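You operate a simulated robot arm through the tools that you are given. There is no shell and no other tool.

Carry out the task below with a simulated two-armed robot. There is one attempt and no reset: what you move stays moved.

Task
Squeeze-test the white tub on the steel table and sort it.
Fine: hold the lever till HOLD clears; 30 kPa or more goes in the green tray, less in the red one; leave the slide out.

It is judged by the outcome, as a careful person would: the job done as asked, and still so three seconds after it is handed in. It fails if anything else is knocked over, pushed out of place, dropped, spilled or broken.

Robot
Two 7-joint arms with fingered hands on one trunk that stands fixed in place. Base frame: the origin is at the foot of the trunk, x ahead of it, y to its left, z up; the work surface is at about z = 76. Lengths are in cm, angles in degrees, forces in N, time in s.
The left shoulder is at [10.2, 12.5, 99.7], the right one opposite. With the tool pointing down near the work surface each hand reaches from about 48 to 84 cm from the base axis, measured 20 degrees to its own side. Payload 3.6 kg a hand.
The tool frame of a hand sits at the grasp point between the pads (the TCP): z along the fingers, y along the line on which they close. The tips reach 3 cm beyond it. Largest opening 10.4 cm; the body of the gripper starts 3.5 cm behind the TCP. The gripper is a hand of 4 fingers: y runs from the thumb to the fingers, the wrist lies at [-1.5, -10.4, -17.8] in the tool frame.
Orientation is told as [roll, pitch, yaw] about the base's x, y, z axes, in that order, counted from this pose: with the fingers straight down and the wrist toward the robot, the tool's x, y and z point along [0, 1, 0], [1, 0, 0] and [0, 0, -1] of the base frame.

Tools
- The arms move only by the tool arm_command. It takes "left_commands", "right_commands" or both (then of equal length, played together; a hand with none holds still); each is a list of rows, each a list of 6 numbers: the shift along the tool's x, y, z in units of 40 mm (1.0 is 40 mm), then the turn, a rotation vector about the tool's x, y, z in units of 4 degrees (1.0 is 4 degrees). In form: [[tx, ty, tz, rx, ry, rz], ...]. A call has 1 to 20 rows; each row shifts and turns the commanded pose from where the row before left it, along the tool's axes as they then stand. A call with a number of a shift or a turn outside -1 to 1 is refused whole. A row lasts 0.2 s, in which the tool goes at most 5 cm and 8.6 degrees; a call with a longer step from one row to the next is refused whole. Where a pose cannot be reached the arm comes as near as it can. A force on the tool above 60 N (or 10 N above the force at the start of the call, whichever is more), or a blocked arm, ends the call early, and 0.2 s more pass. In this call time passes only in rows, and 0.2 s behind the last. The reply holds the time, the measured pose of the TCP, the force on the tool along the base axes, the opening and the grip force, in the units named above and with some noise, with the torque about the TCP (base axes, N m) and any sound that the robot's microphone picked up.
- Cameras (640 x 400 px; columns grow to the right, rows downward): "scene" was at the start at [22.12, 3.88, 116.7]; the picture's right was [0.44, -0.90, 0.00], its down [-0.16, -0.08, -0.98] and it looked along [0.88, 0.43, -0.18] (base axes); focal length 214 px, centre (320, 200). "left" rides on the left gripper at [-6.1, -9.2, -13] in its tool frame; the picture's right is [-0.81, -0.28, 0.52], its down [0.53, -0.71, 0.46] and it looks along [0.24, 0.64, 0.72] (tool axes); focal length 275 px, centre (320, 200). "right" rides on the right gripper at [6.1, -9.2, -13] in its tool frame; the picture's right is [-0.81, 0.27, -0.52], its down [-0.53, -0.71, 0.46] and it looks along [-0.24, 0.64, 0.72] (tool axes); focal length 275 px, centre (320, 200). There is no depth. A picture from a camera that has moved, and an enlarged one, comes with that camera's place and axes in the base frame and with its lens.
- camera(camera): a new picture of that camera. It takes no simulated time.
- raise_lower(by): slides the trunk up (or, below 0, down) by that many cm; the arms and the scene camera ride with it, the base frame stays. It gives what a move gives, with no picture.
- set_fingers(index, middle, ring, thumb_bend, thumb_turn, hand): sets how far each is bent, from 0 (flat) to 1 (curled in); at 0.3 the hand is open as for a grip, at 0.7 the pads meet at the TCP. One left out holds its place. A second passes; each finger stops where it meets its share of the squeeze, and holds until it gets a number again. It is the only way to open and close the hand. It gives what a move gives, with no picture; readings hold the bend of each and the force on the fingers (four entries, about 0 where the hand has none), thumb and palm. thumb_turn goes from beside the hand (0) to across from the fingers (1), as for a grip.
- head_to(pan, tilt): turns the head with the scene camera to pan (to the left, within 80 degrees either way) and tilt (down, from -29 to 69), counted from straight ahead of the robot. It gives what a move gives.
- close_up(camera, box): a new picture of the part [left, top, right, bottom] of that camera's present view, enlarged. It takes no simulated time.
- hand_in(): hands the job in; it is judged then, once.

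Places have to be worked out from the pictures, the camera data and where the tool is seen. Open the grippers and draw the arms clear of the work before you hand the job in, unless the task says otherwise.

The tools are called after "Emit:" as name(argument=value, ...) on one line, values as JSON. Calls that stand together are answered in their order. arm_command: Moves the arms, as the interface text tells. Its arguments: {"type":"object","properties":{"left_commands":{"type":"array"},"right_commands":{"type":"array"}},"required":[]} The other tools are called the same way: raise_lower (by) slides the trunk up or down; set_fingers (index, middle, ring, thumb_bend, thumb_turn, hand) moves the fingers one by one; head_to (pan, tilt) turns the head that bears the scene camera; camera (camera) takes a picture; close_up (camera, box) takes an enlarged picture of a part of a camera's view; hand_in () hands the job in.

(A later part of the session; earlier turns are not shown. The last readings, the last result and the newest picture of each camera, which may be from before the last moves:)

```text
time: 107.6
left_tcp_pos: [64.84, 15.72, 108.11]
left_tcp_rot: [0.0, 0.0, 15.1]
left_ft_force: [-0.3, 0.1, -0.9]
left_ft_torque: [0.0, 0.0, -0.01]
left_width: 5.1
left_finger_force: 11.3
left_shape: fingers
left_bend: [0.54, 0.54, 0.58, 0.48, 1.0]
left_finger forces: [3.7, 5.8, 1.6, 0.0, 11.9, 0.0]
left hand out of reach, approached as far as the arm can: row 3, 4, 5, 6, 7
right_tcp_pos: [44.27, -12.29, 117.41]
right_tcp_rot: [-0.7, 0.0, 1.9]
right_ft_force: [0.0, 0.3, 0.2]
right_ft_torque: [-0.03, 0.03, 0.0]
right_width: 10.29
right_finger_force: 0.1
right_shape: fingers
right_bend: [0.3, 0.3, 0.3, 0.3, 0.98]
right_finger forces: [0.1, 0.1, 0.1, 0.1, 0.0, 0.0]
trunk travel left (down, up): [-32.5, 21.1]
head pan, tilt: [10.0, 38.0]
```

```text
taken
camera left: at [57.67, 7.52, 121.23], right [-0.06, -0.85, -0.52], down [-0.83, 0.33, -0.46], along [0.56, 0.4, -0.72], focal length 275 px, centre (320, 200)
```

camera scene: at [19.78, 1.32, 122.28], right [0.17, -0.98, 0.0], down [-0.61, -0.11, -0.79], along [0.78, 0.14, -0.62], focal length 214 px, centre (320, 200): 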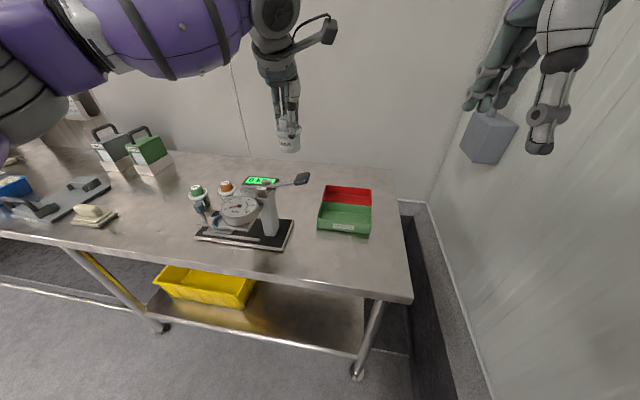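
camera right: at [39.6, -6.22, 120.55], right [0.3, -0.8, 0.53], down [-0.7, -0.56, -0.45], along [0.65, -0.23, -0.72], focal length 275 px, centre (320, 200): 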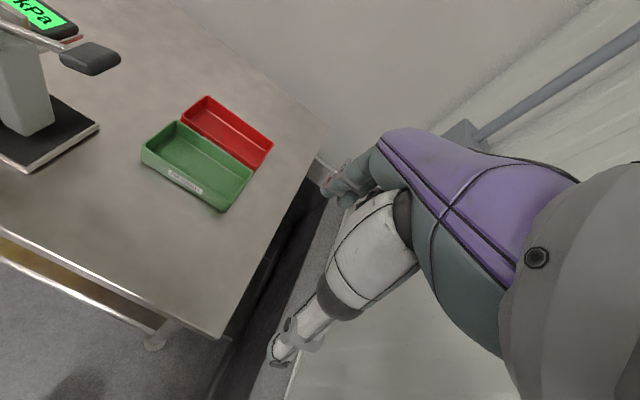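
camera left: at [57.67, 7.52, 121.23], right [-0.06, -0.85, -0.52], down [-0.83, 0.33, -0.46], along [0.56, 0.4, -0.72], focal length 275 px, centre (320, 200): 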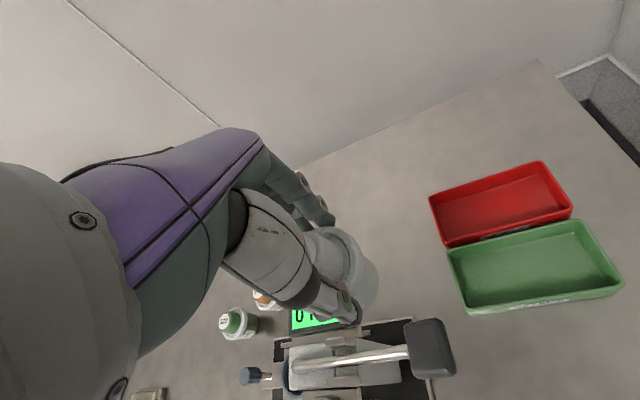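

The left arm is limited because the wrist is too high relative to its shoulder. I raise the trunk another 14 cm, then lower the hand back to travel height.

Emit:
raise_lower(by=14)

Emit:
arm_command(left_commands=[[0, 0, 0.5, 0, 0, 0], [0, 0, 0.7, 0, 0, 0], [0, 0, 0.7, 0, 0, 0], [0, 0, 0.7, 0, 0, 0], [0, 0, 0.4, 0, 0, 0], [0, 0, 0.2, 0, 0, 0]])

Emit:
camera(camera="scene")

```text
time: 109.3
left_tcp_pos: [61.26, 15.93, 132.76]
left_tcp_rot: [-2.8, -9.8, 15.3]
left_ft_force: [0.4, 0.1, -0.7]
left_ft_torque: [-0.01, 0.01, -0.02]
left_width: 5.11
left_finger_force: 11.5
left_shape: fingers
left_bend: [0.54, 0.54, 0.58, 0.48, 1.0]
left_finger forces: [3.8, 5.7, 1.6, 0.0, 11.8, 0.0]
right_tcp_pos: [44.3, -12.11, 131.36]
right_tcp_rot: [-0.7, 0.0, 1.8]
right_ft_force: [-0.4, 0.3, -0.4]
right_ft_torque: [0.02, 0.01, 0.02]
right_width: 10.3
right_finger_force: 0.0
right_shape: fingers
right_bend: [0.3, 0.3, 0.3, 0.3, 0.98]
right_finger forces: [0.0, 0.0, 0.1, 0.0, 0.1, 0.0]
trunk travel left (down, up): [-46.5, 7.1]
head pan, tilt: [10.0, 38.0]
```

```text
time: 110.7
left_tcp_pos: [63.28, 15.93, 120.09]
left_tcp_rot: [-2.8, -9.7, 15.4]
left_ft_force: [-0.3, 0.4, -1.9]
left_ft_torque: [0.0, 0.01, 0.01]
left_width: 5.09
left_finger_force: 11.9
left_shape: fingers
left_bend: [0.54, 0.54, 0.58, 0.48, 1.0]
left_finger forces: [3.7, 5.8, 1.6, 0.1, 11.8, 0.1]
right_tcp_pos: [44.21, -12.1, 131.53]
right_tcp_rot: [-0.8, 0.0, 1.8]
right_ft_force: [-0.9, 0.4, -0.1]
right_ft_torque: [0.01, 0.0, -0.03]
right_width: 10.28
right_finger_force: 0.1
right_shape: fingers
right_bend: [0.3, 0.3, 0.3, 0.3, 0.98]
right_finger forces: [0.0, 0.0, 0.1, 0.0, 0.0, 0.1]
trunk travel left (down, up): [-46.5, 7.1]
head pan, tilt: [10.0, 38.0]
```

```text
taken
camera scene: at [15.27, 1.31, 137.13], right [0.17, -0.98, 0.0], down [-0.61, -0.11, -0.79], along [0.78, 0.14, -0.62], focal length 214 px, centre (320, 200)
```

scene: 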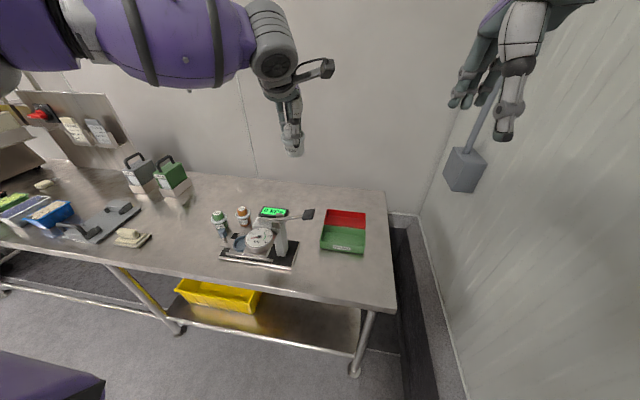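

The trunk move left the hand pitched by -9.7 and rolled by -2.8 degrees. I straighten it and lower to about z = 109.

Emit:
arm_command(left_commands=[[0, 0, 0, 0.6, 0.18, 0], [0, 0, 0, 0.61, 0.18, 0], [0, 0, 0, 0.61, 0.18, 0], [0, 0, 0, 0.6, 0.16, 0.1], [0, 0, 0.5, 0, 0, 0], [0, 0, 0.7, 0, 0, 0], [0, 0, 0.7, 0, 0, 0], [0, 0, 0.5, 0, 0, 0], [0, 0, 0.3, 0, 0, 0]])

Emit:
camera(camera="scene")

Emit:
camera(camera="left")

```text
time: 112.7
left_tcp_pos: [63.59, 17.25, 109.21]
left_tcp_rot: [0.0, -0.2, 14.7]
left_ft_force: [0.7, 0.1, -1.0]
left_ft_torque: [0.01, -0.04, -0.01]
left_width: 5.07
left_finger_force: 10.9
left_shape: fingers
left_bend: [0.54, 0.54, 0.58, 0.49, 1.0]
left_finger forces: [3.8, 5.8, 1.6, 0.0, 11.8, 0.1]
left hand out of reach, approached as far as the arm can: row 4
right_tcp_pos: [44.23, -12.19, 131.45]
right_tcp_rot: [-0.7, 0.0, 1.8]
right_ft_force: [-0.2, 0.3, -0.2]
right_ft_torque: [-0.02, 0.02, -0.02]
right_width: 10.32
right_finger_force: 0.1
right_shape: fingers
right_bend: [0.3, 0.3, 0.3, 0.3, 0.98]
right_finger forces: [0.0, 0.0, 0.0, 0.0, 0.0, 0.1]
trunk travel left (down, up): [-46.5, 7.1]
head pan, tilt: [10.0, 38.0]
```

```text
taken
camera scene: at [15.28, 1.32, 137.13], right [0.17, -0.98, 0.0], down [-0.61, -0.11, -0.79], along [0.78, 0.14, -0.62], focal length 214 px, centre (320, 200)
```

scene: 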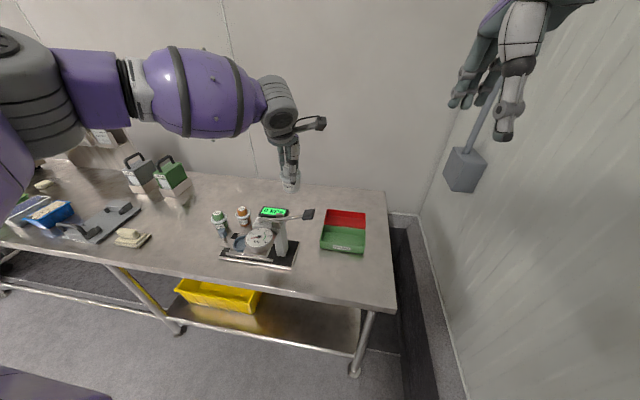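

```text
taken
camera left: at [56.45, 9.23, 122.42], right [-0.06, -0.85, -0.52], down [-0.82, 0.33, -0.46], along [0.56, 0.4, -0.72], focal length 275 px, centre (320, 200)
```

left: 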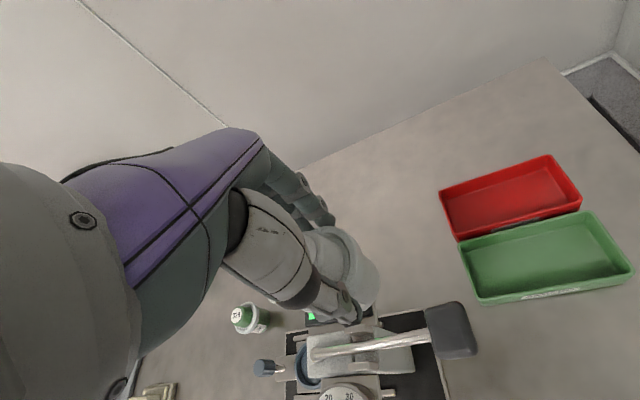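

The hand is straight again at z = 109, and the shoulder is now well above it. I continue to the spot above the green tray.

Emit:
arm_command(left_commands=[[-0.5, 0.076, 0, 0, 0, 0], [-0.8, 0.076, 0, 0, 0, 0], [-0.9, 0.076, 0, 0, 0, 0], [-0.9, 0.076, 0, 0, 0, 0], [-0.61, 0.076, 0, 0, 0, 0]])

Emit:
camera(camera="scene")

Emit:
camera(camera="left")

```text
time: 113.9
left_tcp_pos: [61.76, 12.91, 108.59]
left_tcp_rot: [0.1, -0.1, 14.7]
left_ft_force: [-0.5, 0.3, -1.2]
left_ft_torque: [-0.03, -0.02, -0.02]
left_width: 5.11
left_finger_force: 11.3
left_shape: fingers
left_bend: [0.54, 0.54, 0.58, 0.49, 1.0]
left_finger forces: [3.8, 5.9, 1.5, 0.1, 11.7, 0.1]
left hand out of reach, approached as far as the arm can: row 2, 3, 4, 5
right_tcp_pos: [44.29, -12.18, 131.48]
right_tcp_rot: [-0.7, 0.0, 1.8]
right_ft_force: [0.6, -0.2, -0.1]
right_ft_torque: [-0.03, 0.02, 0.0]
right_width: 10.29
right_finger_force: 0.0
right_shape: fingers
right_bend: [0.3, 0.3, 0.3, 0.3, 0.98]
right_finger forces: [0.1, 0.1, 0.0, 0.1, 0.0, 0.1]
trunk travel left (down, up): [-46.5, 7.1]
head pan, tilt: [10.0, 38.0]
```

```text
taken
camera scene: at [15.28, 1.32, 137.13], right [0.17, -0.98, 0.0], down [-0.61, -0.11, -0.79], along [0.78, 0.14, -0.62], focal length 214 px, centre (320, 200)
```

scene: 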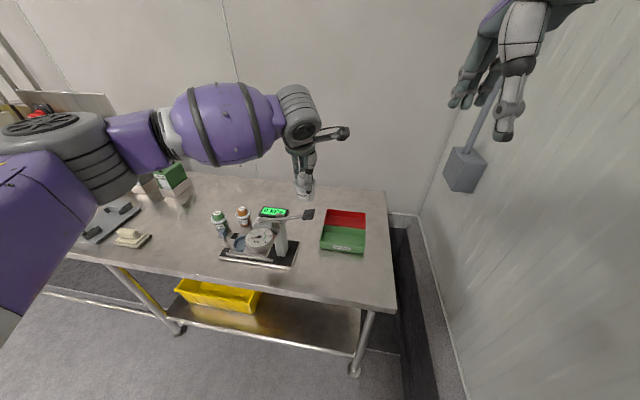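

```text
taken
camera left: at [54.45, 4.77, 121.49], right [-0.06, -0.85, -0.52], down [-0.82, 0.34, -0.46], along [0.56, 0.4, -0.72], focal length 275 px, centre (320, 200)
```

left: 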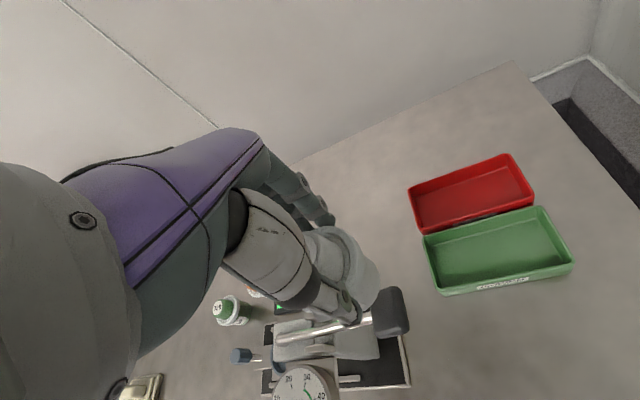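

The left elbow sits far out, so this arm cannot set the tub down in the tray without crossing the lever. I will stage the tub on the free table in front of the tray (about [56, 4]) and let the right hand finish. First I turn the left hand to yaw -30.

Emit:
arm_command(left_commands=[[0, 0, 0, 0, 0, 0.9], [0, 0, 0, 0, 0, 1], [0, 0, 0, 0, 0, 1], [0, 0, 0, 0, 0, 1], [0, 0, 0, 0, 0, 1], [0, 0, 0, 0, 0, 1], [0, 0, 0, 0, 0, 1], [0, 0, 0, 0, 0, 1], [0, 0, 0, 0, 0, 1], [0, 0, 0, 0, 0, 1], [0, 0, 0, 0, 0, 1], [0, 0, 0, 0, 0, 0.3]])

Emit:
camera(camera="scene")

```text
time: 116.5
left_tcp_pos: [61.98, 13.03, 108.32]
left_tcp_rot: [0.1, -0.2, -30.0]
left_ft_force: [-0.6, -0.3, -0.7]
left_ft_torque: [0.01, -0.01, 0.0]
left_width: 5.06
left_finger_force: 11.1
left_shape: fingers
left_bend: [0.54, 0.54, 0.58, 0.49, 1.0]
left_finger forces: [3.8, 6.0, 1.5, 0.1, 11.6, 0.0]
right_tcp_pos: [44.18, -12.15, 131.4]
right_tcp_rot: [-0.6, 0.1, 1.9]
right_ft_force: [-0.6, -0.5, 0.4]
right_ft_torque: [0.0, 0.0, -0.02]
right_width: 10.3
right_finger_force: 0.0
right_shape: fingers
right_bend: [0.3, 0.3, 0.3, 0.3, 0.98]
right_finger forces: [0.0, 0.0, 0.0, 0.0, 0.0, 0.0]
trunk travel left (down, up): [-46.5, 7.1]
head pan, tilt: [10.0, 38.0]
```

```text
taken
camera scene: at [15.26, 1.31, 137.13], right [0.17, -0.98, 0.0], down [-0.61, -0.11, -0.79], along [0.78, 0.14, -0.62], focal length 214 px, centre (320, 200)
```

scene: 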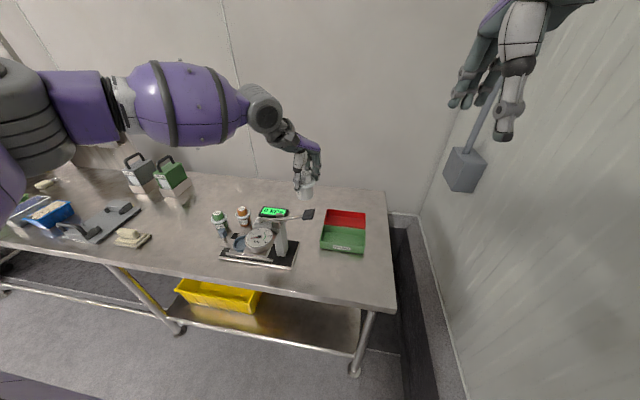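

With yaw -30 the arm has slack again, and the wrist would end near [58.4, 3], clear of the paddle. So I try the direct way: move above the green tray at [68.4, 0].

Emit:
arm_command(left_commands=[[-0.25, 0.35, 0, 0, 0, 0], [-0.45, 0.62, 0, 0, 0, 0], [-0.5, 0.69, 0, 0, 0, 0], [-0.5, 0.69, 0, 0, 0, 0], [-0.35, 0.48, 0, 0, 0, 0], [-0.185, 0.25, 0, 0, 0, 0]])

Emit:
camera(camera="scene")

Emit:
camera(camera="left")

```text
time: 117.9
left_tcp_pos: [62.31, 7.63, 108.06]
left_tcp_rot: [0.1, -0.1, -30.1]
left_ft_force: [0.1, -0.2, -1.3]
left_ft_torque: [-0.01, 0.04, 0.01]
left_width: 5.06
left_finger_force: 10.9
left_shape: fingers
left_bend: [0.54, 0.54, 0.58, 0.49, 1.0]
left_finger forces: [3.8, 5.8, 1.5, 0.0, 11.7, 0.0]
left hand out of reach, approached as far as the arm can: row 2, 3, 4, 5, 6
right_tcp_pos: [44.17, -12.18, 131.48]
right_tcp_rot: [-0.6, -0.1, 1.8]
right_ft_force: [0.4, -0.1, 0.7]
right_ft_torque: [-0.01, 0.05, -0.01]
right_width: 10.29
right_finger_force: 0.0
right_shape: fingers
right_bend: [0.3, 0.3, 0.3, 0.3, 0.98]
right_finger forces: [0.1, 0.0, 0.1, 0.0, 0.0, 0.0]
trunk travel left (down, up): [-46.5, 7.1]
head pan, tilt: [10.0, 38.0]
```

```text
taken
camera scene: at [15.26, 1.3, 137.13], right [0.17, -0.98, 0.0], down [-0.61, -0.11, -0.79], along [0.78, 0.14, -0.62], focal length 214 px, centre (320, 200)
```

scene: 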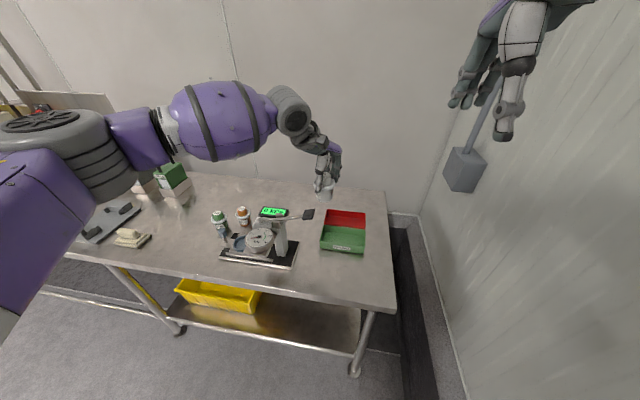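

```text
taken
camera left: at [51.38, 7.12, 121.15], right [-0.64, -0.56, -0.52], down [-0.35, 0.82, -0.46], along [0.68, -0.11, -0.72], focal length 275 px, centre (320, 200)
```

left: 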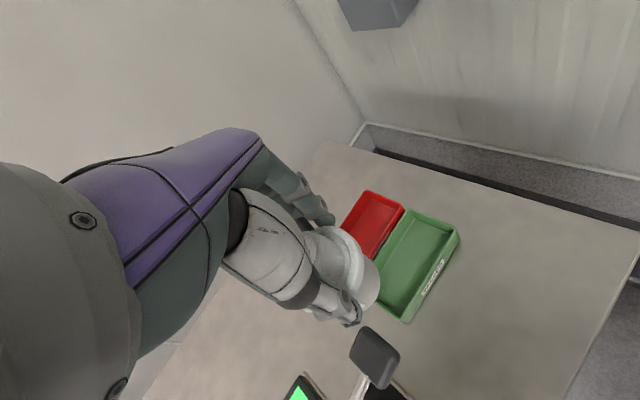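

Direct placement is still out of reach from here, so I stage the tub after all: back toward the robot to TCP [55.8, 2.2] at this height.

Emit:
arm_command(left_commands=[[-0.35, -0.13, 0, 0, 0, 0], [-0.6, -0.22, 0, 0, 0, 0], [-0.6, -0.22, 0, 0, 0, 0], [-0.45, -0.16, 0, 0, 0, 0]])

Emit:
camera(camera="scene")

Emit:
camera(camera="left")

```text
time: 118.9
left_tcp_pos: [55.59, 2.4, 108.14]
left_tcp_rot: [0.3, -0.2, -30.1]
left_ft_force: [0.1, 0.6, -2.0]
left_ft_torque: [0.01, 0.0, -0.01]
left_width: 5.05
left_finger_force: 11.5
left_shape: fingers
left_bend: [0.54, 0.54, 0.58, 0.49, 1.0]
left_finger forces: [3.8, 5.9, 1.5, 0.0, 11.7, 0.1]
right_tcp_pos: [44.15, -12.25, 131.44]
right_tcp_rot: [-0.6, -0.1, 1.8]
right_ft_force: [0.6, -0.3, -0.5]
right_ft_torque: [0.01, 0.0, 0.03]
right_width: 10.3
right_finger_force: 0.0
right_shape: fingers
right_bend: [0.3, 0.3, 0.3, 0.3, 0.98]
right_finger forces: [0.0, 0.2, 0.1, 0.0, 0.0, 0.0]
trunk travel left (down, up): [-46.5, 7.1]
head pan, tilt: [10.0, 38.0]
```

```text
taken
camera scene: at [15.24, 1.31, 137.13], right [0.17, -0.98, 0.0], down [-0.61, -0.11, -0.79], along [0.78, 0.14, -0.62], focal length 214 px, centre (320, 200)
```

scene: 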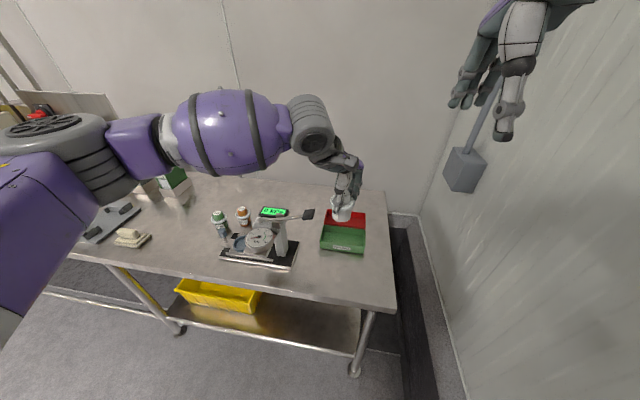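

```text
taken
camera left: at [44.58, 1.73, 121.07], right [-0.64, -0.56, -0.52], down [-0.35, 0.82, -0.46], along [0.68, -0.11, -0.72], focal length 275 px, centre (320, 200)
```

left: 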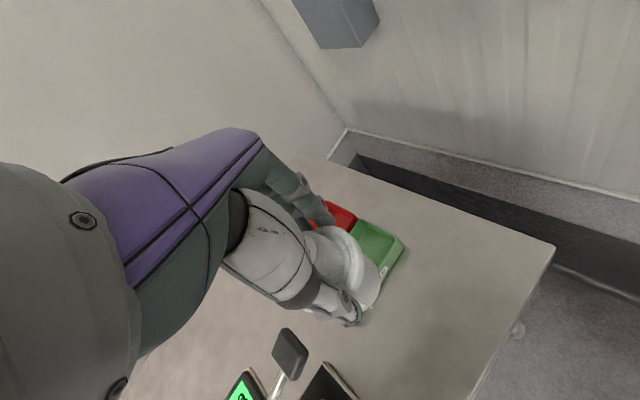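

The left hand is above the free table area at [55.6, 2.4]. Before lowering the trunk I move the right hand a bit forward and inward so its elbow keeps off the wall.

Emit:
arm_command(right_commands=[[0.1, 0.5, 0, 0, 0, 0], [0.2, 0.7, 0, 0, 0, 0]])

Emit:
raise_lower(by=-18)

Emit:
camera(camera="scene")

Emit:
camera(camera="left")

```text
time: 119.5
left_tcp_pos: [55.55, 2.42, 107.96]
left_tcp_rot: [0.0, 0.0, -30.1]
left_ft_force: [-0.9, -0.1, -1.6]
left_ft_torque: [-0.02, 0.02, 0.02]
left_width: 5.09
left_finger_force: 11.1
left_shape: fingers
left_bend: [0.54, 0.54, 0.58, 0.49, 1.0]
left_finger forces: [3.9, 5.9, 1.4, 0.0, 11.6, 0.1]
right_tcp_pos: [49.24, -10.71, 131.48]
right_tcp_rot: [-0.7, 0.0, 1.9]
right_ft_force: [0.3, 0.5, 0.1]
right_ft_torque: [0.0, 0.03, -0.03]
right_width: 10.29
right_finger_force: 0.2
right_shape: fingers
right_bend: [0.3, 0.3, 0.3, 0.3, 0.98]
right_finger forces: [0.1, 0.1, 0.0, 0.1, 0.1, 0.1]
trunk travel left (down, up): [-46.5, 7.1]
head pan, tilt: [10.0, 38.0]
```

```text
time: 121.5
left_tcp_pos: [55.88, 2.4, 90.17]
left_tcp_rot: [0.2, -0.2, -30.1]
left_ft_force: [0.9, -0.1, -0.3]
left_ft_torque: [-0.06, 0.01, -0.03]
left_width: 5.07
left_finger_force: 11.1
left_shape: fingers
left_bend: [0.54, 0.54, 0.58, 0.49, 1.0]
left_finger forces: [3.8, 5.9, 1.4, 0.1, 11.6, 0.0]
right_tcp_pos: [48.83, -10.92, 113.39]
right_tcp_rot: [-0.6, -0.1, 1.8]
right_ft_force: [0.8, 0.0, -0.6]
right_ft_torque: [0.03, -0.01, -0.01]
right_width: 10.29
right_finger_force: 0.1
right_shape: fingers
right_bend: [0.3, 0.3, 0.3, 0.3, 0.98]
right_finger forces: [0.1, 0.0, 0.0, 0.0, 0.1, 0.0]
trunk travel left (down, up): [-28.5, 25.1]
head pan, tilt: [10.0, 38.0]
```

```text
taken
camera scene: at [20.63, 1.31, 118.42], right [0.17, -0.98, 0.0], down [-0.61, -0.11, -0.79], along [0.78, 0.14, -0.62], focal length 214 px, centre (320, 200)
```

scene: 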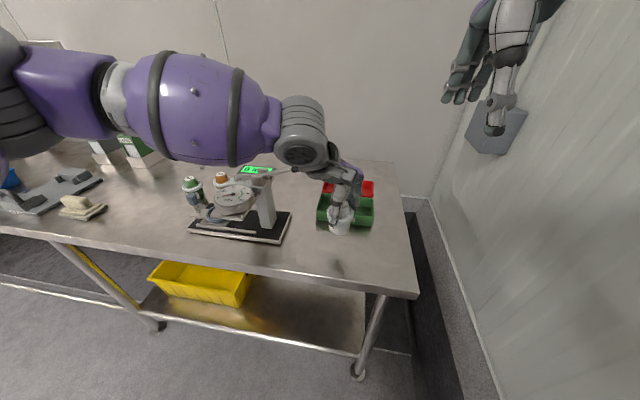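

```text
taken
camera left: at [44.87, 1.76, 103.18], right [-0.64, -0.56, -0.52], down [-0.35, 0.82, -0.46], along [0.68, -0.11, -0.72], focal length 275 px, centre (320, 200)
```

left: 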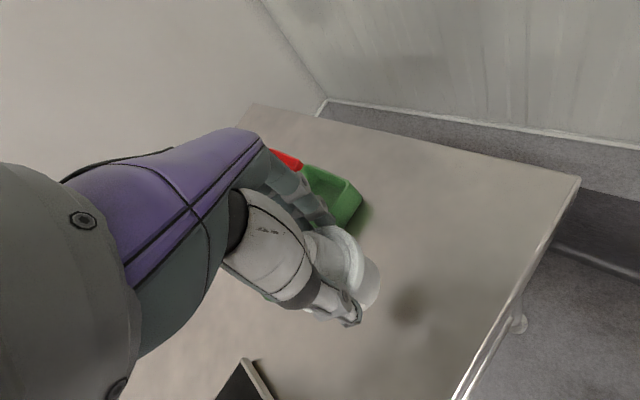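

The tub hangs over free table with about 6.7 cm to go. I lower it 6 cm, then feel for the table.

Emit:
arm_command(left_commands=[[0, 0, 0.3, 0, 0, 0], [0, 0, 0.4, 0, 0, 0], [0, 0, 0.4, 0, 0, 0], [0, 0, 0.3, 0, 0, 0], [0, 0, 0.1, 0, 0, 0]])

Emit:
arm_command(left_commands=[[0, 0, 0.08, 0, 0, 0]])

Emit:
close_up(camera="scene", box=[290, 160, 390, 260])

```text
time: 122.7
left_tcp_pos: [55.79, 2.46, 84.11]
left_tcp_rot: [0.1, -0.2, -30.1]
left_ft_force: [0.0, -0.5, -1.2]
left_ft_torque: [-0.03, -0.01, 0.01]
left_width: 5.09
left_finger_force: 11.4
left_shape: fingers
left_bend: [0.54, 0.54, 0.58, 0.49, 1.0]
left_finger forces: [3.8, 5.9, 1.5, 0.1, 11.6, 0.0]
right_tcp_pos: [48.93, -10.82, 113.41]
right_tcp_rot: [-0.6, 0.0, 1.8]
right_ft_force: [0.5, 0.2, -0.4]
right_ft_torque: [0.03, 0.02, 0.01]
right_width: 10.3
right_finger_force: 0.0
right_shape: fingers
right_bend: [0.3, 0.3, 0.3, 0.3, 0.98]
right_finger forces: [0.1, 0.1, 0.1, 0.0, 0.0, 0.0]
trunk travel left (down, up): [-28.5, 25.1]
head pan, tilt: [10.0, 38.0]
```

```text
time: 123.1
left_tcp_pos: [55.88, 2.47, 83.6]
left_tcp_rot: [0.2, 0.0, -30.0]
left_ft_force: [-0.2, -0.5, -0.6]
left_ft_torque: [0.0, -0.01, -0.01]
left_width: 5.07
left_finger_force: 11.4
left_shape: fingers
left_bend: [0.54, 0.54, 0.58, 0.49, 1.0]
left_finger forces: [3.7, 5.9, 1.4, 0.0, 11.7, 0.0]
right_tcp_pos: [48.98, -10.8, 113.4]
right_tcp_rot: [-0.7, 0.1, 1.8]
right_ft_force: [-0.2, -0.3, -0.4]
right_ft_torque: [-0.01, 0.01, 0.01]
right_width: 10.29
right_finger_force: 0.1
right_shape: fingers
right_bend: [0.3, 0.3, 0.3, 0.3, 0.98]
right_finger forces: [0.0, 0.1, 0.0, 0.1, 0.0, 0.1]
trunk travel left (down, up): [-28.5, 25.1]
head pan, tilt: [10.0, 38.0]
```

```text
4.00 times, centred on (340, 210) of scene
camera zoom: at [20.66, 1.31, 118.41], right [0.17, -0.98, 0.0], down [-0.61, -0.11, -0.79], along [0.78, 0.14, -0.62], focal length 858 px, centre (240, 160)
```

zoom: 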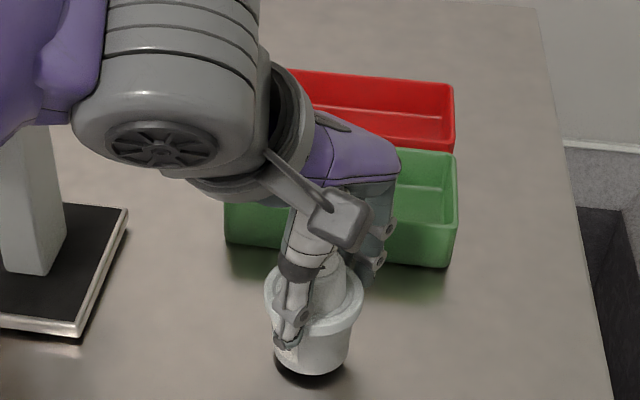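

Nearly down. I lower in small steps until contact shows.

Emit:
arm_command(left_commands=[[0, 0, 0.06, 0, 0, 0]])

Emit:
arm_command(left_commands=[[0, 0, 0.06, 0, 0, 0]])

```text
time: 123.5
left_tcp_pos: [55.79, 2.37, 83.52]
left_tcp_rot: [0.2, 0.0, -30.2]
left_ft_force: [-0.1, 0.2, -1.1]
left_ft_torque: [-0.05, 0.03, -0.01]
left_width: 5.11
left_finger_force: 11.7
left_shape: fingers
left_bend: [0.54, 0.54, 0.58, 0.49, 1.0]
left_finger forces: [3.9, 5.8, 1.3, 0.0, 11.6, 0.1]
right_tcp_pos: [48.96, -10.8, 113.4]
right_tcp_rot: [-0.7, 0.0, 1.8]
right_ft_force: [-0.6, -0.2, 0.0]
right_ft_torque: [-0.03, 0.03, -0.02]
right_width: 10.31
right_finger_force: 0.0
right_shape: fingers
right_bend: [0.3, 0.3, 0.3, 0.3, 0.98]
right_finger forces: [0.1, 0.1, 0.0, 0.0, 0.1, 0.0]
trunk travel left (down, up): [-28.5, 25.1]
head pan, tilt: [10.0, 38.0]
```

```text
time: 123.9
left_tcp_pos: [55.73, 2.5, 83.32]
left_tcp_rot: [0.2, -0.1, -30.0]
left_ft_force: [-0.2, -0.1, -0.1]
left_ft_torque: [-0.03, 0.0, -0.01]
left_width: 5.09
left_finger_force: 11.2
left_shape: fingers
left_bend: [0.54, 0.54, 0.58, 0.49, 1.0]
left_finger forces: [3.7, 5.8, 1.4, 0.0, 11.6, 0.0]
right_tcp_pos: [48.94, -10.84, 113.33]
right_tcp_rot: [-0.7, 0.0, 1.7]
right_ft_force: [-0.1, -0.3, -0.1]
right_ft_torque: [0.01, -0.02, -0.07]
right_width: 10.31
right_finger_force: 0.1
right_shape: fingers
right_bend: [0.3, 0.3, 0.3, 0.3, 0.98]
right_finger forces: [0.1, 0.0, 0.0, 0.1, 0.1, 0.1]
trunk travel left (down, up): [-28.5, 25.1]
head pan, tilt: [10.0, 38.0]
```

No contact yet; two more small steps.

Emit:
arm_command(left_commands=[[0, 0, 0.06, 0, 0, 0]])

Emit:
arm_command(left_commands=[[0, 0, 0.06, 0, 0, 0]])

Emit:
close_up(camera="scene", box=[300, 190, 380, 260])

```text
time: 124.3
left_tcp_pos: [55.86, 2.38, 83.14]
left_tcp_rot: [0.1, -0.2, -30.1]
left_ft_force: [-2.0, -0.3, 2.0]
left_ft_torque: [-0.02, -0.02, -0.01]
left_width: 5.06
left_finger_force: 11.6
left_shape: fingers
left_bend: [0.54, 0.54, 0.58, 0.49, 0.99]
left_finger forces: [3.9, 5.7, 1.6, 0.0, 12.1, 0.1]
right_tcp_pos: [48.94, -10.89, 113.46]
right_tcp_rot: [-0.7, -0.1, 1.8]
right_ft_force: [0.3, -0.5, 0.2]
right_ft_torque: [-0.01, 0.0, 0.02]
right_width: 10.31
right_finger_force: 0.0
right_shape: fingers
right_bend: [0.3, 0.3, 0.3, 0.3, 0.98]
right_finger forces: [0.0, 0.0, 0.1, 0.1, 0.1, 0.0]
trunk travel left (down, up): [-28.5, 25.1]
head pan, tilt: [10.0, 38.0]
```

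```text
time: 124.7
left_tcp_pos: [55.88, 2.34, 82.92]
left_tcp_rot: [0.1, -0.3, -30.1]
left_ft_force: [-3.1, -1.0, 10.8]
left_ft_torque: [0.02, 0.0, 0.0]
left_width: 5.09
left_finger_force: 12.5
left_shape: fingers
left_bend: [0.55, 0.54, 0.59, 0.49, 0.99]
left_finger forces: [3.8, 5.7, 1.3, 0.1, 13.4, 0.1]
right_tcp_pos: [48.75, -10.89, 113.46]
right_tcp_rot: [-0.6, 0.0, 1.8]
right_ft_force: [-0.5, -1.0, 0.2]
right_ft_torque: [-0.04, -0.01, 0.02]
right_width: 10.3
right_finger_force: 0.0
right_shape: fingers
right_bend: [0.3, 0.3, 0.3, 0.3, 0.98]
right_finger forces: [0.0, 0.0, 0.1, 0.1, 0.1, 0.1]
trunk travel left (down, up): [-28.5, 25.1]
head pan, tilt: [10.0, 38.0]
```

```text
5.71 times, centred on (340, 225) of scene
camera zoom: at [20.53, 1.3, 118.44], right [0.17, -0.98, 0.0], down [-0.61, -0.11, -0.79], along [0.78, 0.14, -0.61], focal length 1226 px, centre (206, 57)
```

zoom: 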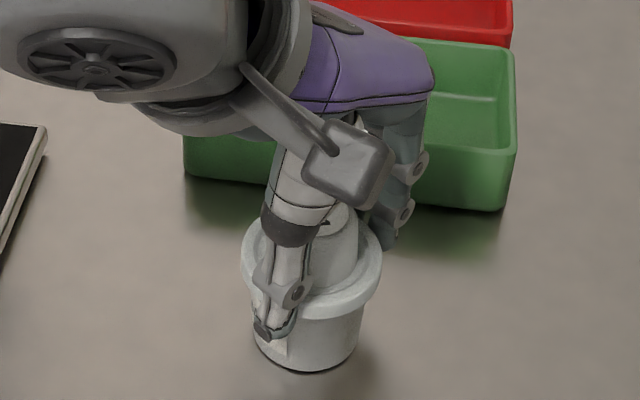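

The tub is on the table (10.8 N). I ease up slightly, then open the fingers.

Emit:
arm_command(left_commands=[[0, 0, -0.05, 0, 0, 0]])

Emit:
set_fingers(hand="left", index=0.44, middle=0.44, ring=0.44, thumb_bend=0.42)

Emit:
set_fingers(hand="left", index=0.34, middle=0.34, ring=0.34, thumb_bend=0.32)

Emit:
close_up(camera="scene", box=[300, 190, 380, 260])

```text
time: 125.1
left_tcp_pos: [55.92, 2.33, 82.9]
left_tcp_rot: [0.1, -0.1, -30.1]
left_ft_force: [-0.8, -2.3, 6.7]
left_ft_torque: [-0.03, -0.04, 0.0]
left_width: 5.08
left_finger_force: 12.8
left_shape: fingers
left_bend: [0.55, 0.54, 0.59, 0.49, 0.99]
left_finger forces: [4.3, 6.1, 1.5, 0.1, 12.6, 0.0]
right_tcp_pos: [48.89, -10.86, 113.5]
right_tcp_rot: [-0.7, -0.2, 1.9]
right_ft_force: [-0.1, 0.7, 0.3]
right_ft_torque: [0.0, -0.02, 0.02]
right_width: 10.31
right_finger_force: 0.1
right_shape: fingers
right_bend: [0.3, 0.3, 0.3, 0.3, 0.98]
right_finger forces: [0.0, 0.0, 0.0, 0.0, 0.0, 0.0]
trunk travel left (down, up): [-28.5, 25.1]
head pan, tilt: [10.0, 38.0]
```

```text
time: 126.1
left_tcp_pos: [55.94, 2.43, 82.98]
left_tcp_rot: [0.2, -0.2, -30.1]
left_ft_force: [0.6, -0.5, -0.1]
left_ft_torque: [-0.03, 0.0, -0.01]
left_width: 6.98
left_finger_force: 0.0
left_shape: fingers
left_bend: [0.44, 0.44, 0.44, 0.42, 0.99]
left_finger forces: [0.0, 0.0, 0.1, 0.1, 0.1, 0.0]
right_tcp_pos: [49.01, -10.85, 113.39]
right_tcp_rot: [-0.7, -0.1, 1.8]
right_ft_force: [0.3, -0.7, 0.4]
right_ft_torque: [-0.01, 0.01, 0.0]
right_width: 10.27
right_finger_force: 0.1
right_shape: fingers
right_bend: [0.3, 0.3, 0.3, 0.3, 0.98]
right_finger forces: [0.1, 0.0, 0.0, 0.0, 0.0, 0.0]
trunk travel left (down, up): [-28.5, 25.1]
head pan, tilt: [10.0, 38.0]
```

```text
time: 127.1
left_tcp_pos: [56.0, 2.42, 83.05]
left_tcp_rot: [0.2, -0.1, -30.1]
left_ft_force: [0.8, -0.5, -0.1]
left_ft_torque: [0.0, -0.01, 0.01]
left_width: 9.52
left_finger_force: 0.1
left_shape: fingers
left_bend: [0.34, 0.34, 0.34, 0.32, 0.98]
left_finger forces: [0.0, 0.0, 0.0, 0.1, 0.0, 0.0]
right_tcp_pos: [48.87, -10.81, 113.41]
right_tcp_rot: [-0.7, 0.1, 1.8]
right_ft_force: [0.3, -1.1, 0.3]
right_ft_torque: [0.02, -0.02, -0.01]
right_width: 10.28
right_finger_force: 0.1
right_shape: fingers
right_bend: [0.3, 0.3, 0.3, 0.3, 0.98]
right_finger forces: [0.1, 0.0, 0.0, 0.0, 0.0, 0.0]
trunk travel left (down, up): [-28.5, 25.1]
head pan, tilt: [10.0, 38.0]
```

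```text
5.71 times, centred on (340, 225) of scene
camera zoom: at [20.65, 1.31, 118.41], right [0.17, -0.98, 0.0], down [-0.61, -0.11, -0.79], along [0.78, 0.14, -0.62], focal length 1226 px, centre (206, 57)
```

zoom: 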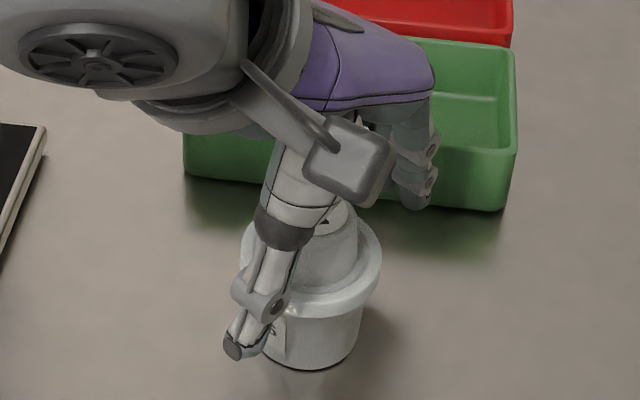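

The tub stands upright at about [56, 3.2]. I raise the left hand straight up, then draw it back and away to the left.

Emit:
arm_command(left_commands=[[0, 0, -0.3, 0, 0, 0], [0, 0, -0.6, 0, 0, 0], [0, 0, -0.8, 0, 0, 0], [0, 0, -0.8, 0, 0, 0], [0, 0, -0.8, 0, 0, 0], [0, 0, -0.6, 0, 0, 0], [0, -0.5, -0.3, 0, 0, 0], [0, -0.7, -0.4, 0, 0, 0], [0, -0.7, -0.4, 0, 0, 0], [0, -0.5, -0.4, 0, 0, 0]])

Emit:
camera(camera="scene")

```text
time: 129.3
left_tcp_pos: [47.49, 7.35, 104.52]
left_tcp_rot: [0.3, -0.1, -30.1]
left_ft_force: [-0.2, 0.2, -0.5]
left_ft_torque: [0.01, 0.0, 0.01]
left_width: 9.53
left_finger_force: 0.0
left_shape: fingers
left_bend: [0.34, 0.34, 0.34, 0.32, 0.98]
left_finger forces: [0.1, 0.0, 0.0, 0.0, 0.1, 0.0]
right_tcp_pos: [48.84, -10.86, 113.35]
right_tcp_rot: [-0.7, -0.2, 1.8]
right_ft_force: [-0.4, -0.3, -0.3]
right_ft_torque: [0.0, -0.03, -0.02]
right_width: 10.3
right_finger_force: 0.0
right_shape: fingers
right_bend: [0.3, 0.3, 0.3, 0.3, 0.98]
right_finger forces: [0.0, 0.0, 0.0, 0.1, 0.0, 0.1]
trunk travel left (down, up): [-28.5, 25.1]
head pan, tilt: [10.0, 38.0]
```

```text
taken
camera scene: at [20.61, 1.32, 118.42], right [0.17, -0.98, 0.0], down [-0.61, -0.11, -0.79], along [0.78, 0.14, -0.62], focal length 214 px, centre (320, 200)
```

scene: 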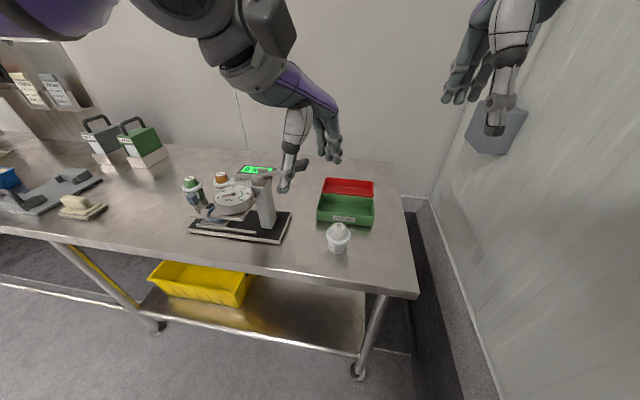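

The tub stands free on the table. I move the left hand away to the left.

Emit:
arm_command(left_commands=[[0.4, -0.34, -0.1, 0, 0, 0], [0.7, -0.6, -0.1, 0, 0, 0], [0.75, -0.62, -0.1, 0, 0, 0], [0.75, -0.62, -0.1, 0, 0, 0], [0.75, -0.62, -0.1, 0, 0, 0], [0.75, -0.62, -0.1, 0, 0, 0], [0.75, -0.62, -0.1, 0, 0, 0], [0.6, -0.5, -0.1, 0, 0, 0], [0.4, -0.34, 0, 0, 0, 0]])

Emit:
close_up(camera="scene", box=[270, 160, 420, 270])

Emit:
camera(camera="scene")

Emit:
camera(camera="right")

```text
time: 131.3
left_tcp_pos: [42.5, 37.41, 107.89]
left_tcp_rot: [0.3, -0.1, -30.1]
left_ft_force: [-0.1, -0.2, 0.1]
left_ft_torque: [0.0, 0.03, 0.01]
left_width: 9.53
left_finger_force: 0.1
left_shape: fingers
left_bend: [0.34, 0.34, 0.34, 0.32, 0.98]
left_finger forces: [0.0, 0.1, 0.0, 0.0, 0.0, 0.0]
right_tcp_pos: [48.97, -10.85, 113.44]
right_tcp_rot: [-0.6, 0.1, 1.8]
right_ft_force: [-0.3, -0.3, -0.7]
right_ft_torque: [0.01, 0.0, 0.0]
right_width: 10.29
right_finger_force: 0.1
right_shape: fingers
right_bend: [0.3, 0.3, 0.3, 0.3, 0.98]
right_finger forces: [0.1, 0.0, 0.0, 0.0, 0.0, 0.0]
trunk travel left (down, up): [-28.5, 25.1]
head pan, tilt: [10.0, 38.0]
```

```text
3.64 times, centred on (345, 215) of scene
camera zoom: at [20.64, 1.33, 118.41], right [0.17, -0.98, 0.0], down [-0.61, -0.11, -0.79], along [0.78, 0.14, -0.62], focal length 780 px, centre (229, 146)
```

zoom: 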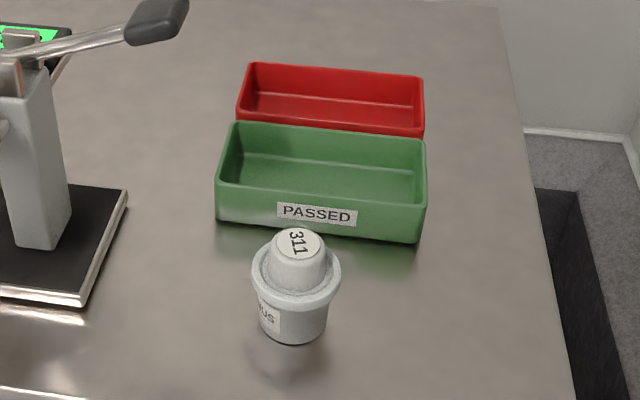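

```text
taken
camera scene: at [20.64, 1.33, 118.41], right [0.17, -0.98, 0.0], down [-0.61, -0.11, -0.79], along [0.78, 0.14, -0.62], focal length 214 px, centre (320, 200)
```

scene: 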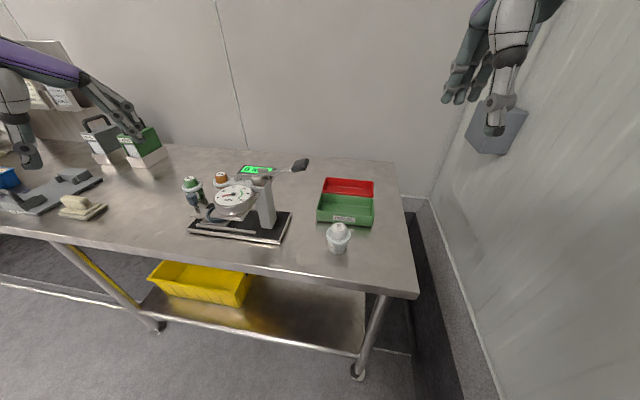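

```text
taken
camera right: at [39.62, -4.86, 126.4], right [0.3, -0.8, 0.53], down [-0.7, -0.56, -0.45], along [0.65, -0.23, -0.72], focal length 275 px, centre (320, 200)
```

right: 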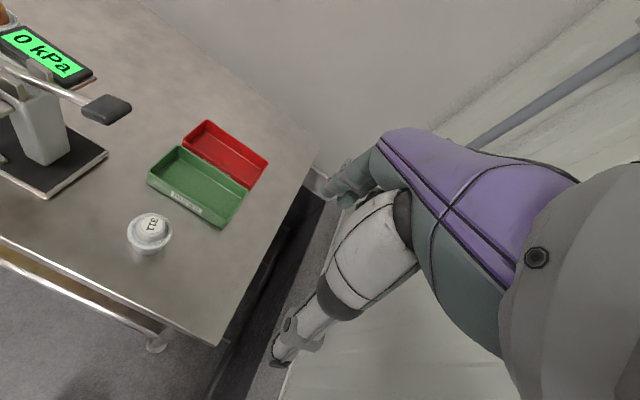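

The tub reads [56.2, 3.3] standing upright. I bring the right hand above it.

Emit:
arm_command(right_commands=[[0.4, 0.2, 0, 0, 0, 0], [0.7, 0.35, 0, 0, 0, 0], [0.8, 0.39, 0.2, 0, 0, 0], [0.8, 0.39, 0.4, 0, 0, 0], [0.6, 0.29, 0.6, 0, 0, 0], [0.35, 0.15, 0.7, 0, 0, 0], [0, 0, 0.7, 0, 0, 0], [0, 0, 0.6, 0, 0, 0]])

Emit:
camera(camera="scene")

Emit:
camera(camera="right")

```text
time: 133.1
left_tcp_pos: [42.51, 37.17, 107.96]
left_tcp_rot: [0.1, -0.1, -30.0]
left_ft_force: [-0.5, -0.5, 0.5]
left_ft_torque: [0.02, -0.02, 0.04]
left_width: 9.53
left_finger_force: 0.0
left_shape: fingers
left_bend: [0.34, 0.34, 0.34, 0.32, 0.98]
left_finger forces: [0.1, 0.0, 0.0, 0.1, 0.1, 0.1]
right_tcp_pos: [55.67, 3.78, 100.53]
right_tcp_rot: [-0.6, -0.1, 1.8]
right_ft_force: [-0.4, 0.0, -0.9]
right_ft_torque: [-0.01, 0.0, -0.04]
right_width: 10.32
right_finger_force: 0.1
right_shape: fingers
right_bend: [0.3, 0.3, 0.3, 0.3, 0.98]
right_finger forces: [0.0, 0.1, 0.0, 0.1, 0.1, 0.0]
trunk travel left (down, up): [-28.5, 25.1]
head pan, tilt: [10.0, 38.0]
```

```text
taken
camera scene: at [20.66, 1.31, 118.41], right [0.17, -0.98, 0.0], down [-0.61, -0.11, -0.79], along [0.78, 0.14, -0.62], focal length 214 px, centre (320, 200)
```

scene: 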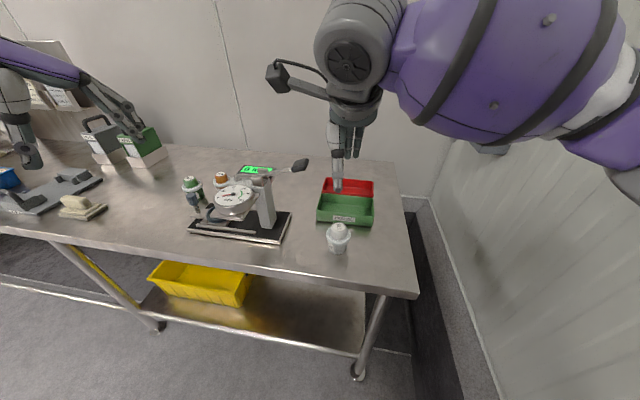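

```text
taken
camera right: at [46.18, 9.75, 113.41], right [0.3, -0.8, 0.53], down [-0.7, -0.56, -0.45], along [0.65, -0.23, -0.72], focal length 275 px, centre (320, 200)
```

right: 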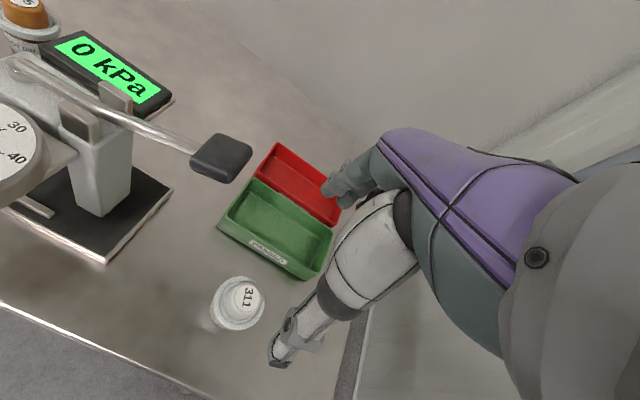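

The right hand is above the tub. I rotate it to yaw 60, so it will close mainly along the tray's long side.

Emit:
arm_command(right_commands=[[0, 0, 0, 0, 0, -0.9], [0, 0, 0, 0, 0, -0.97], [0, 0, 0, 0, 0, -0.97], [0, 0, 0, 0, 0, -0.97], [0, 0, 0, 0, 0, -0.97], [0, 0, 0, 0, 0, -0.97], [0, 0, 0, 0, 0, -0.97], [0, 0, 0, 0, 0, -0.97], [0, 0, 0, 0, 0, -0.97], [0, 0, 0, 0, 0, -0.97], [0, 0, 0, 0, 0, -0.97], [0, 0, 0, 0, 0, -0.97], [0, 0, 0, 0, 0, -0.97], [0, 0, 0, 0, 0, -0.97], [0, 0, 0, 0, 0, -0.97]])

Emit:
camera(camera="scene")

Emit:
camera(camera="right")

```text
time: 136.3
left_tcp_pos: [42.53, 37.25, 107.86]
left_tcp_rot: [0.2, -0.2, -30.1]
left_ft_force: [-0.6, 0.8, -0.2]
left_ft_torque: [0.0, 0.0, -0.01]
left_width: 9.53
left_finger_force: 0.1
left_shape: fingers
left_bend: [0.34, 0.34, 0.34, 0.32, 0.98]
left_finger forces: [0.0, 0.0, 0.1, 0.0, 0.0, 0.1]
right_tcp_pos: [55.6, 3.91, 100.42]
right_tcp_rot: [-0.4, 0.5, 55.9]
right_ft_force: [0.8, -0.2, 0.5]
right_ft_torque: [-0.01, 0.04, -0.01]
right_width: 10.29
right_finger_force: 0.0
right_shape: fingers
right_bend: [0.3, 0.3, 0.3, 0.3, 0.98]
right_finger forces: [0.0, 0.0, 0.0, 0.0, 0.0, 0.0]
right hand out of reach, approached as far as the arm can: row 15
trunk travel left (down, up): [-28.5, 25.1]
head pan, tilt: [10.0, 38.0]
```

```text
taken
camera scene: at [20.64, 1.31, 118.41], right [0.17, -0.98, 0.0], down [-0.61, -0.11, -0.79], along [0.78, 0.14, -0.62], focal length 214 px, centre (320, 200)
```

scene: 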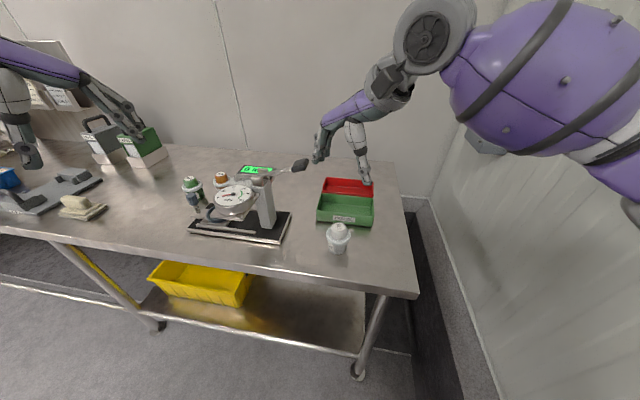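

```text
taken
camera right: at [45.4, -0.2, 113.5], right [0.82, -0.22, 0.52], down [0.04, -0.89, -0.45], along [0.56, 0.39, -0.73], focal length 275 px, centre (320, 200)
```

right: 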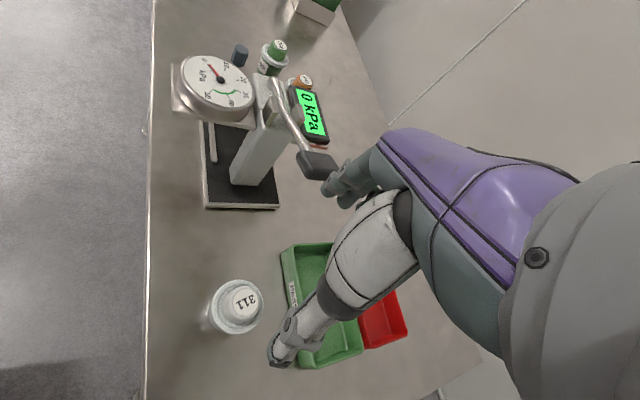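

Yaw 56 brings the fingers close to the paddle, so for the pick-up I turn back to yaw 35, where they clear it well, and then descend part way.

Emit:
arm_command(right_commands=[[0, 0, 0, 0, 0, 0.85], [0, 0, 0, 0, 0, 0.9], [0, 0, 0, 0, 0, 0.9], [0, 0, 0, 0, 0, 0.9], [0, 0, 0, 0, 0, 0.9], [0, 0, 0, 0, 0, 0.78], [0, 0.1, 0, 0, 0, 0], [0, 0, 0.5, 0, 0, 0], [0, 0, 0.7, 0, 0, 0], [0, 0, 0.7, 0, 0, 0], [0, 0, 0.5, 0, 0, 0]])

Emit:
close_up(camera="scene", box=[270, 130, 420, 270])

Emit:
camera(camera="right")

```text
time: 138.7
left_tcp_pos: [42.53, 37.13, 107.82]
left_tcp_rot: [0.1, -0.1, -30.2]
left_ft_force: [0.2, 0.7, -0.7]
left_ft_torque: [-0.03, 0.0, 0.01]
left_width: 9.53
left_finger_force: 0.0
left_shape: fingers
left_bend: [0.34, 0.34, 0.34, 0.32, 0.98]
left_finger forces: [0.0, 0.1, 0.0, 0.0, 0.0, 0.0]
right_tcp_pos: [56.07, 4.16, 90.63]
right_tcp_rot: [-0.5, 0.3, 35.0]
right_ft_force: [-0.2, 0.3, 0.0]
right_ft_torque: [0.0, -0.02, -0.03]
right_width: 10.29
right_finger_force: 0.0
right_shape: fingers
right_bend: [0.3, 0.3, 0.3, 0.3, 0.98]
right_finger forces: [0.1, 0.0, 0.1, 0.0, 0.0, 0.0]
trunk travel left (down, up): [-28.5, 25.1]
head pan, tilt: [10.0, 38.0]
```

```text
2.86 times, centred on (345, 200) of scene
camera zoom: at [20.65, 1.3, 118.41], right [0.17, -0.98, 0.0], down [-0.61, -0.11, -0.79], along [0.78, 0.14, -0.62], focal length 613 px, centre (249, 200)
```

zoom: 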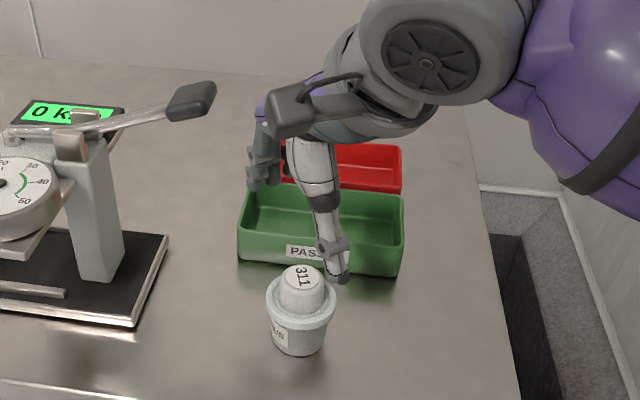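

```text
taken
camera right: at [45.09, 4.02, 103.81], right [0.69, -0.5, 0.52], down [-0.28, -0.85, -0.45], along [0.67, 0.16, -0.73], focal length 275 px, centre (320, 200)
```

right: 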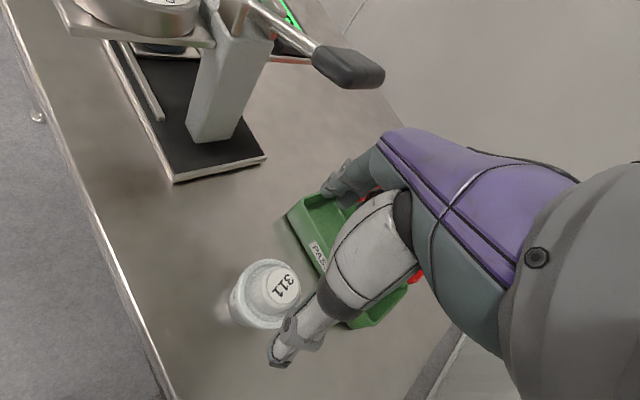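

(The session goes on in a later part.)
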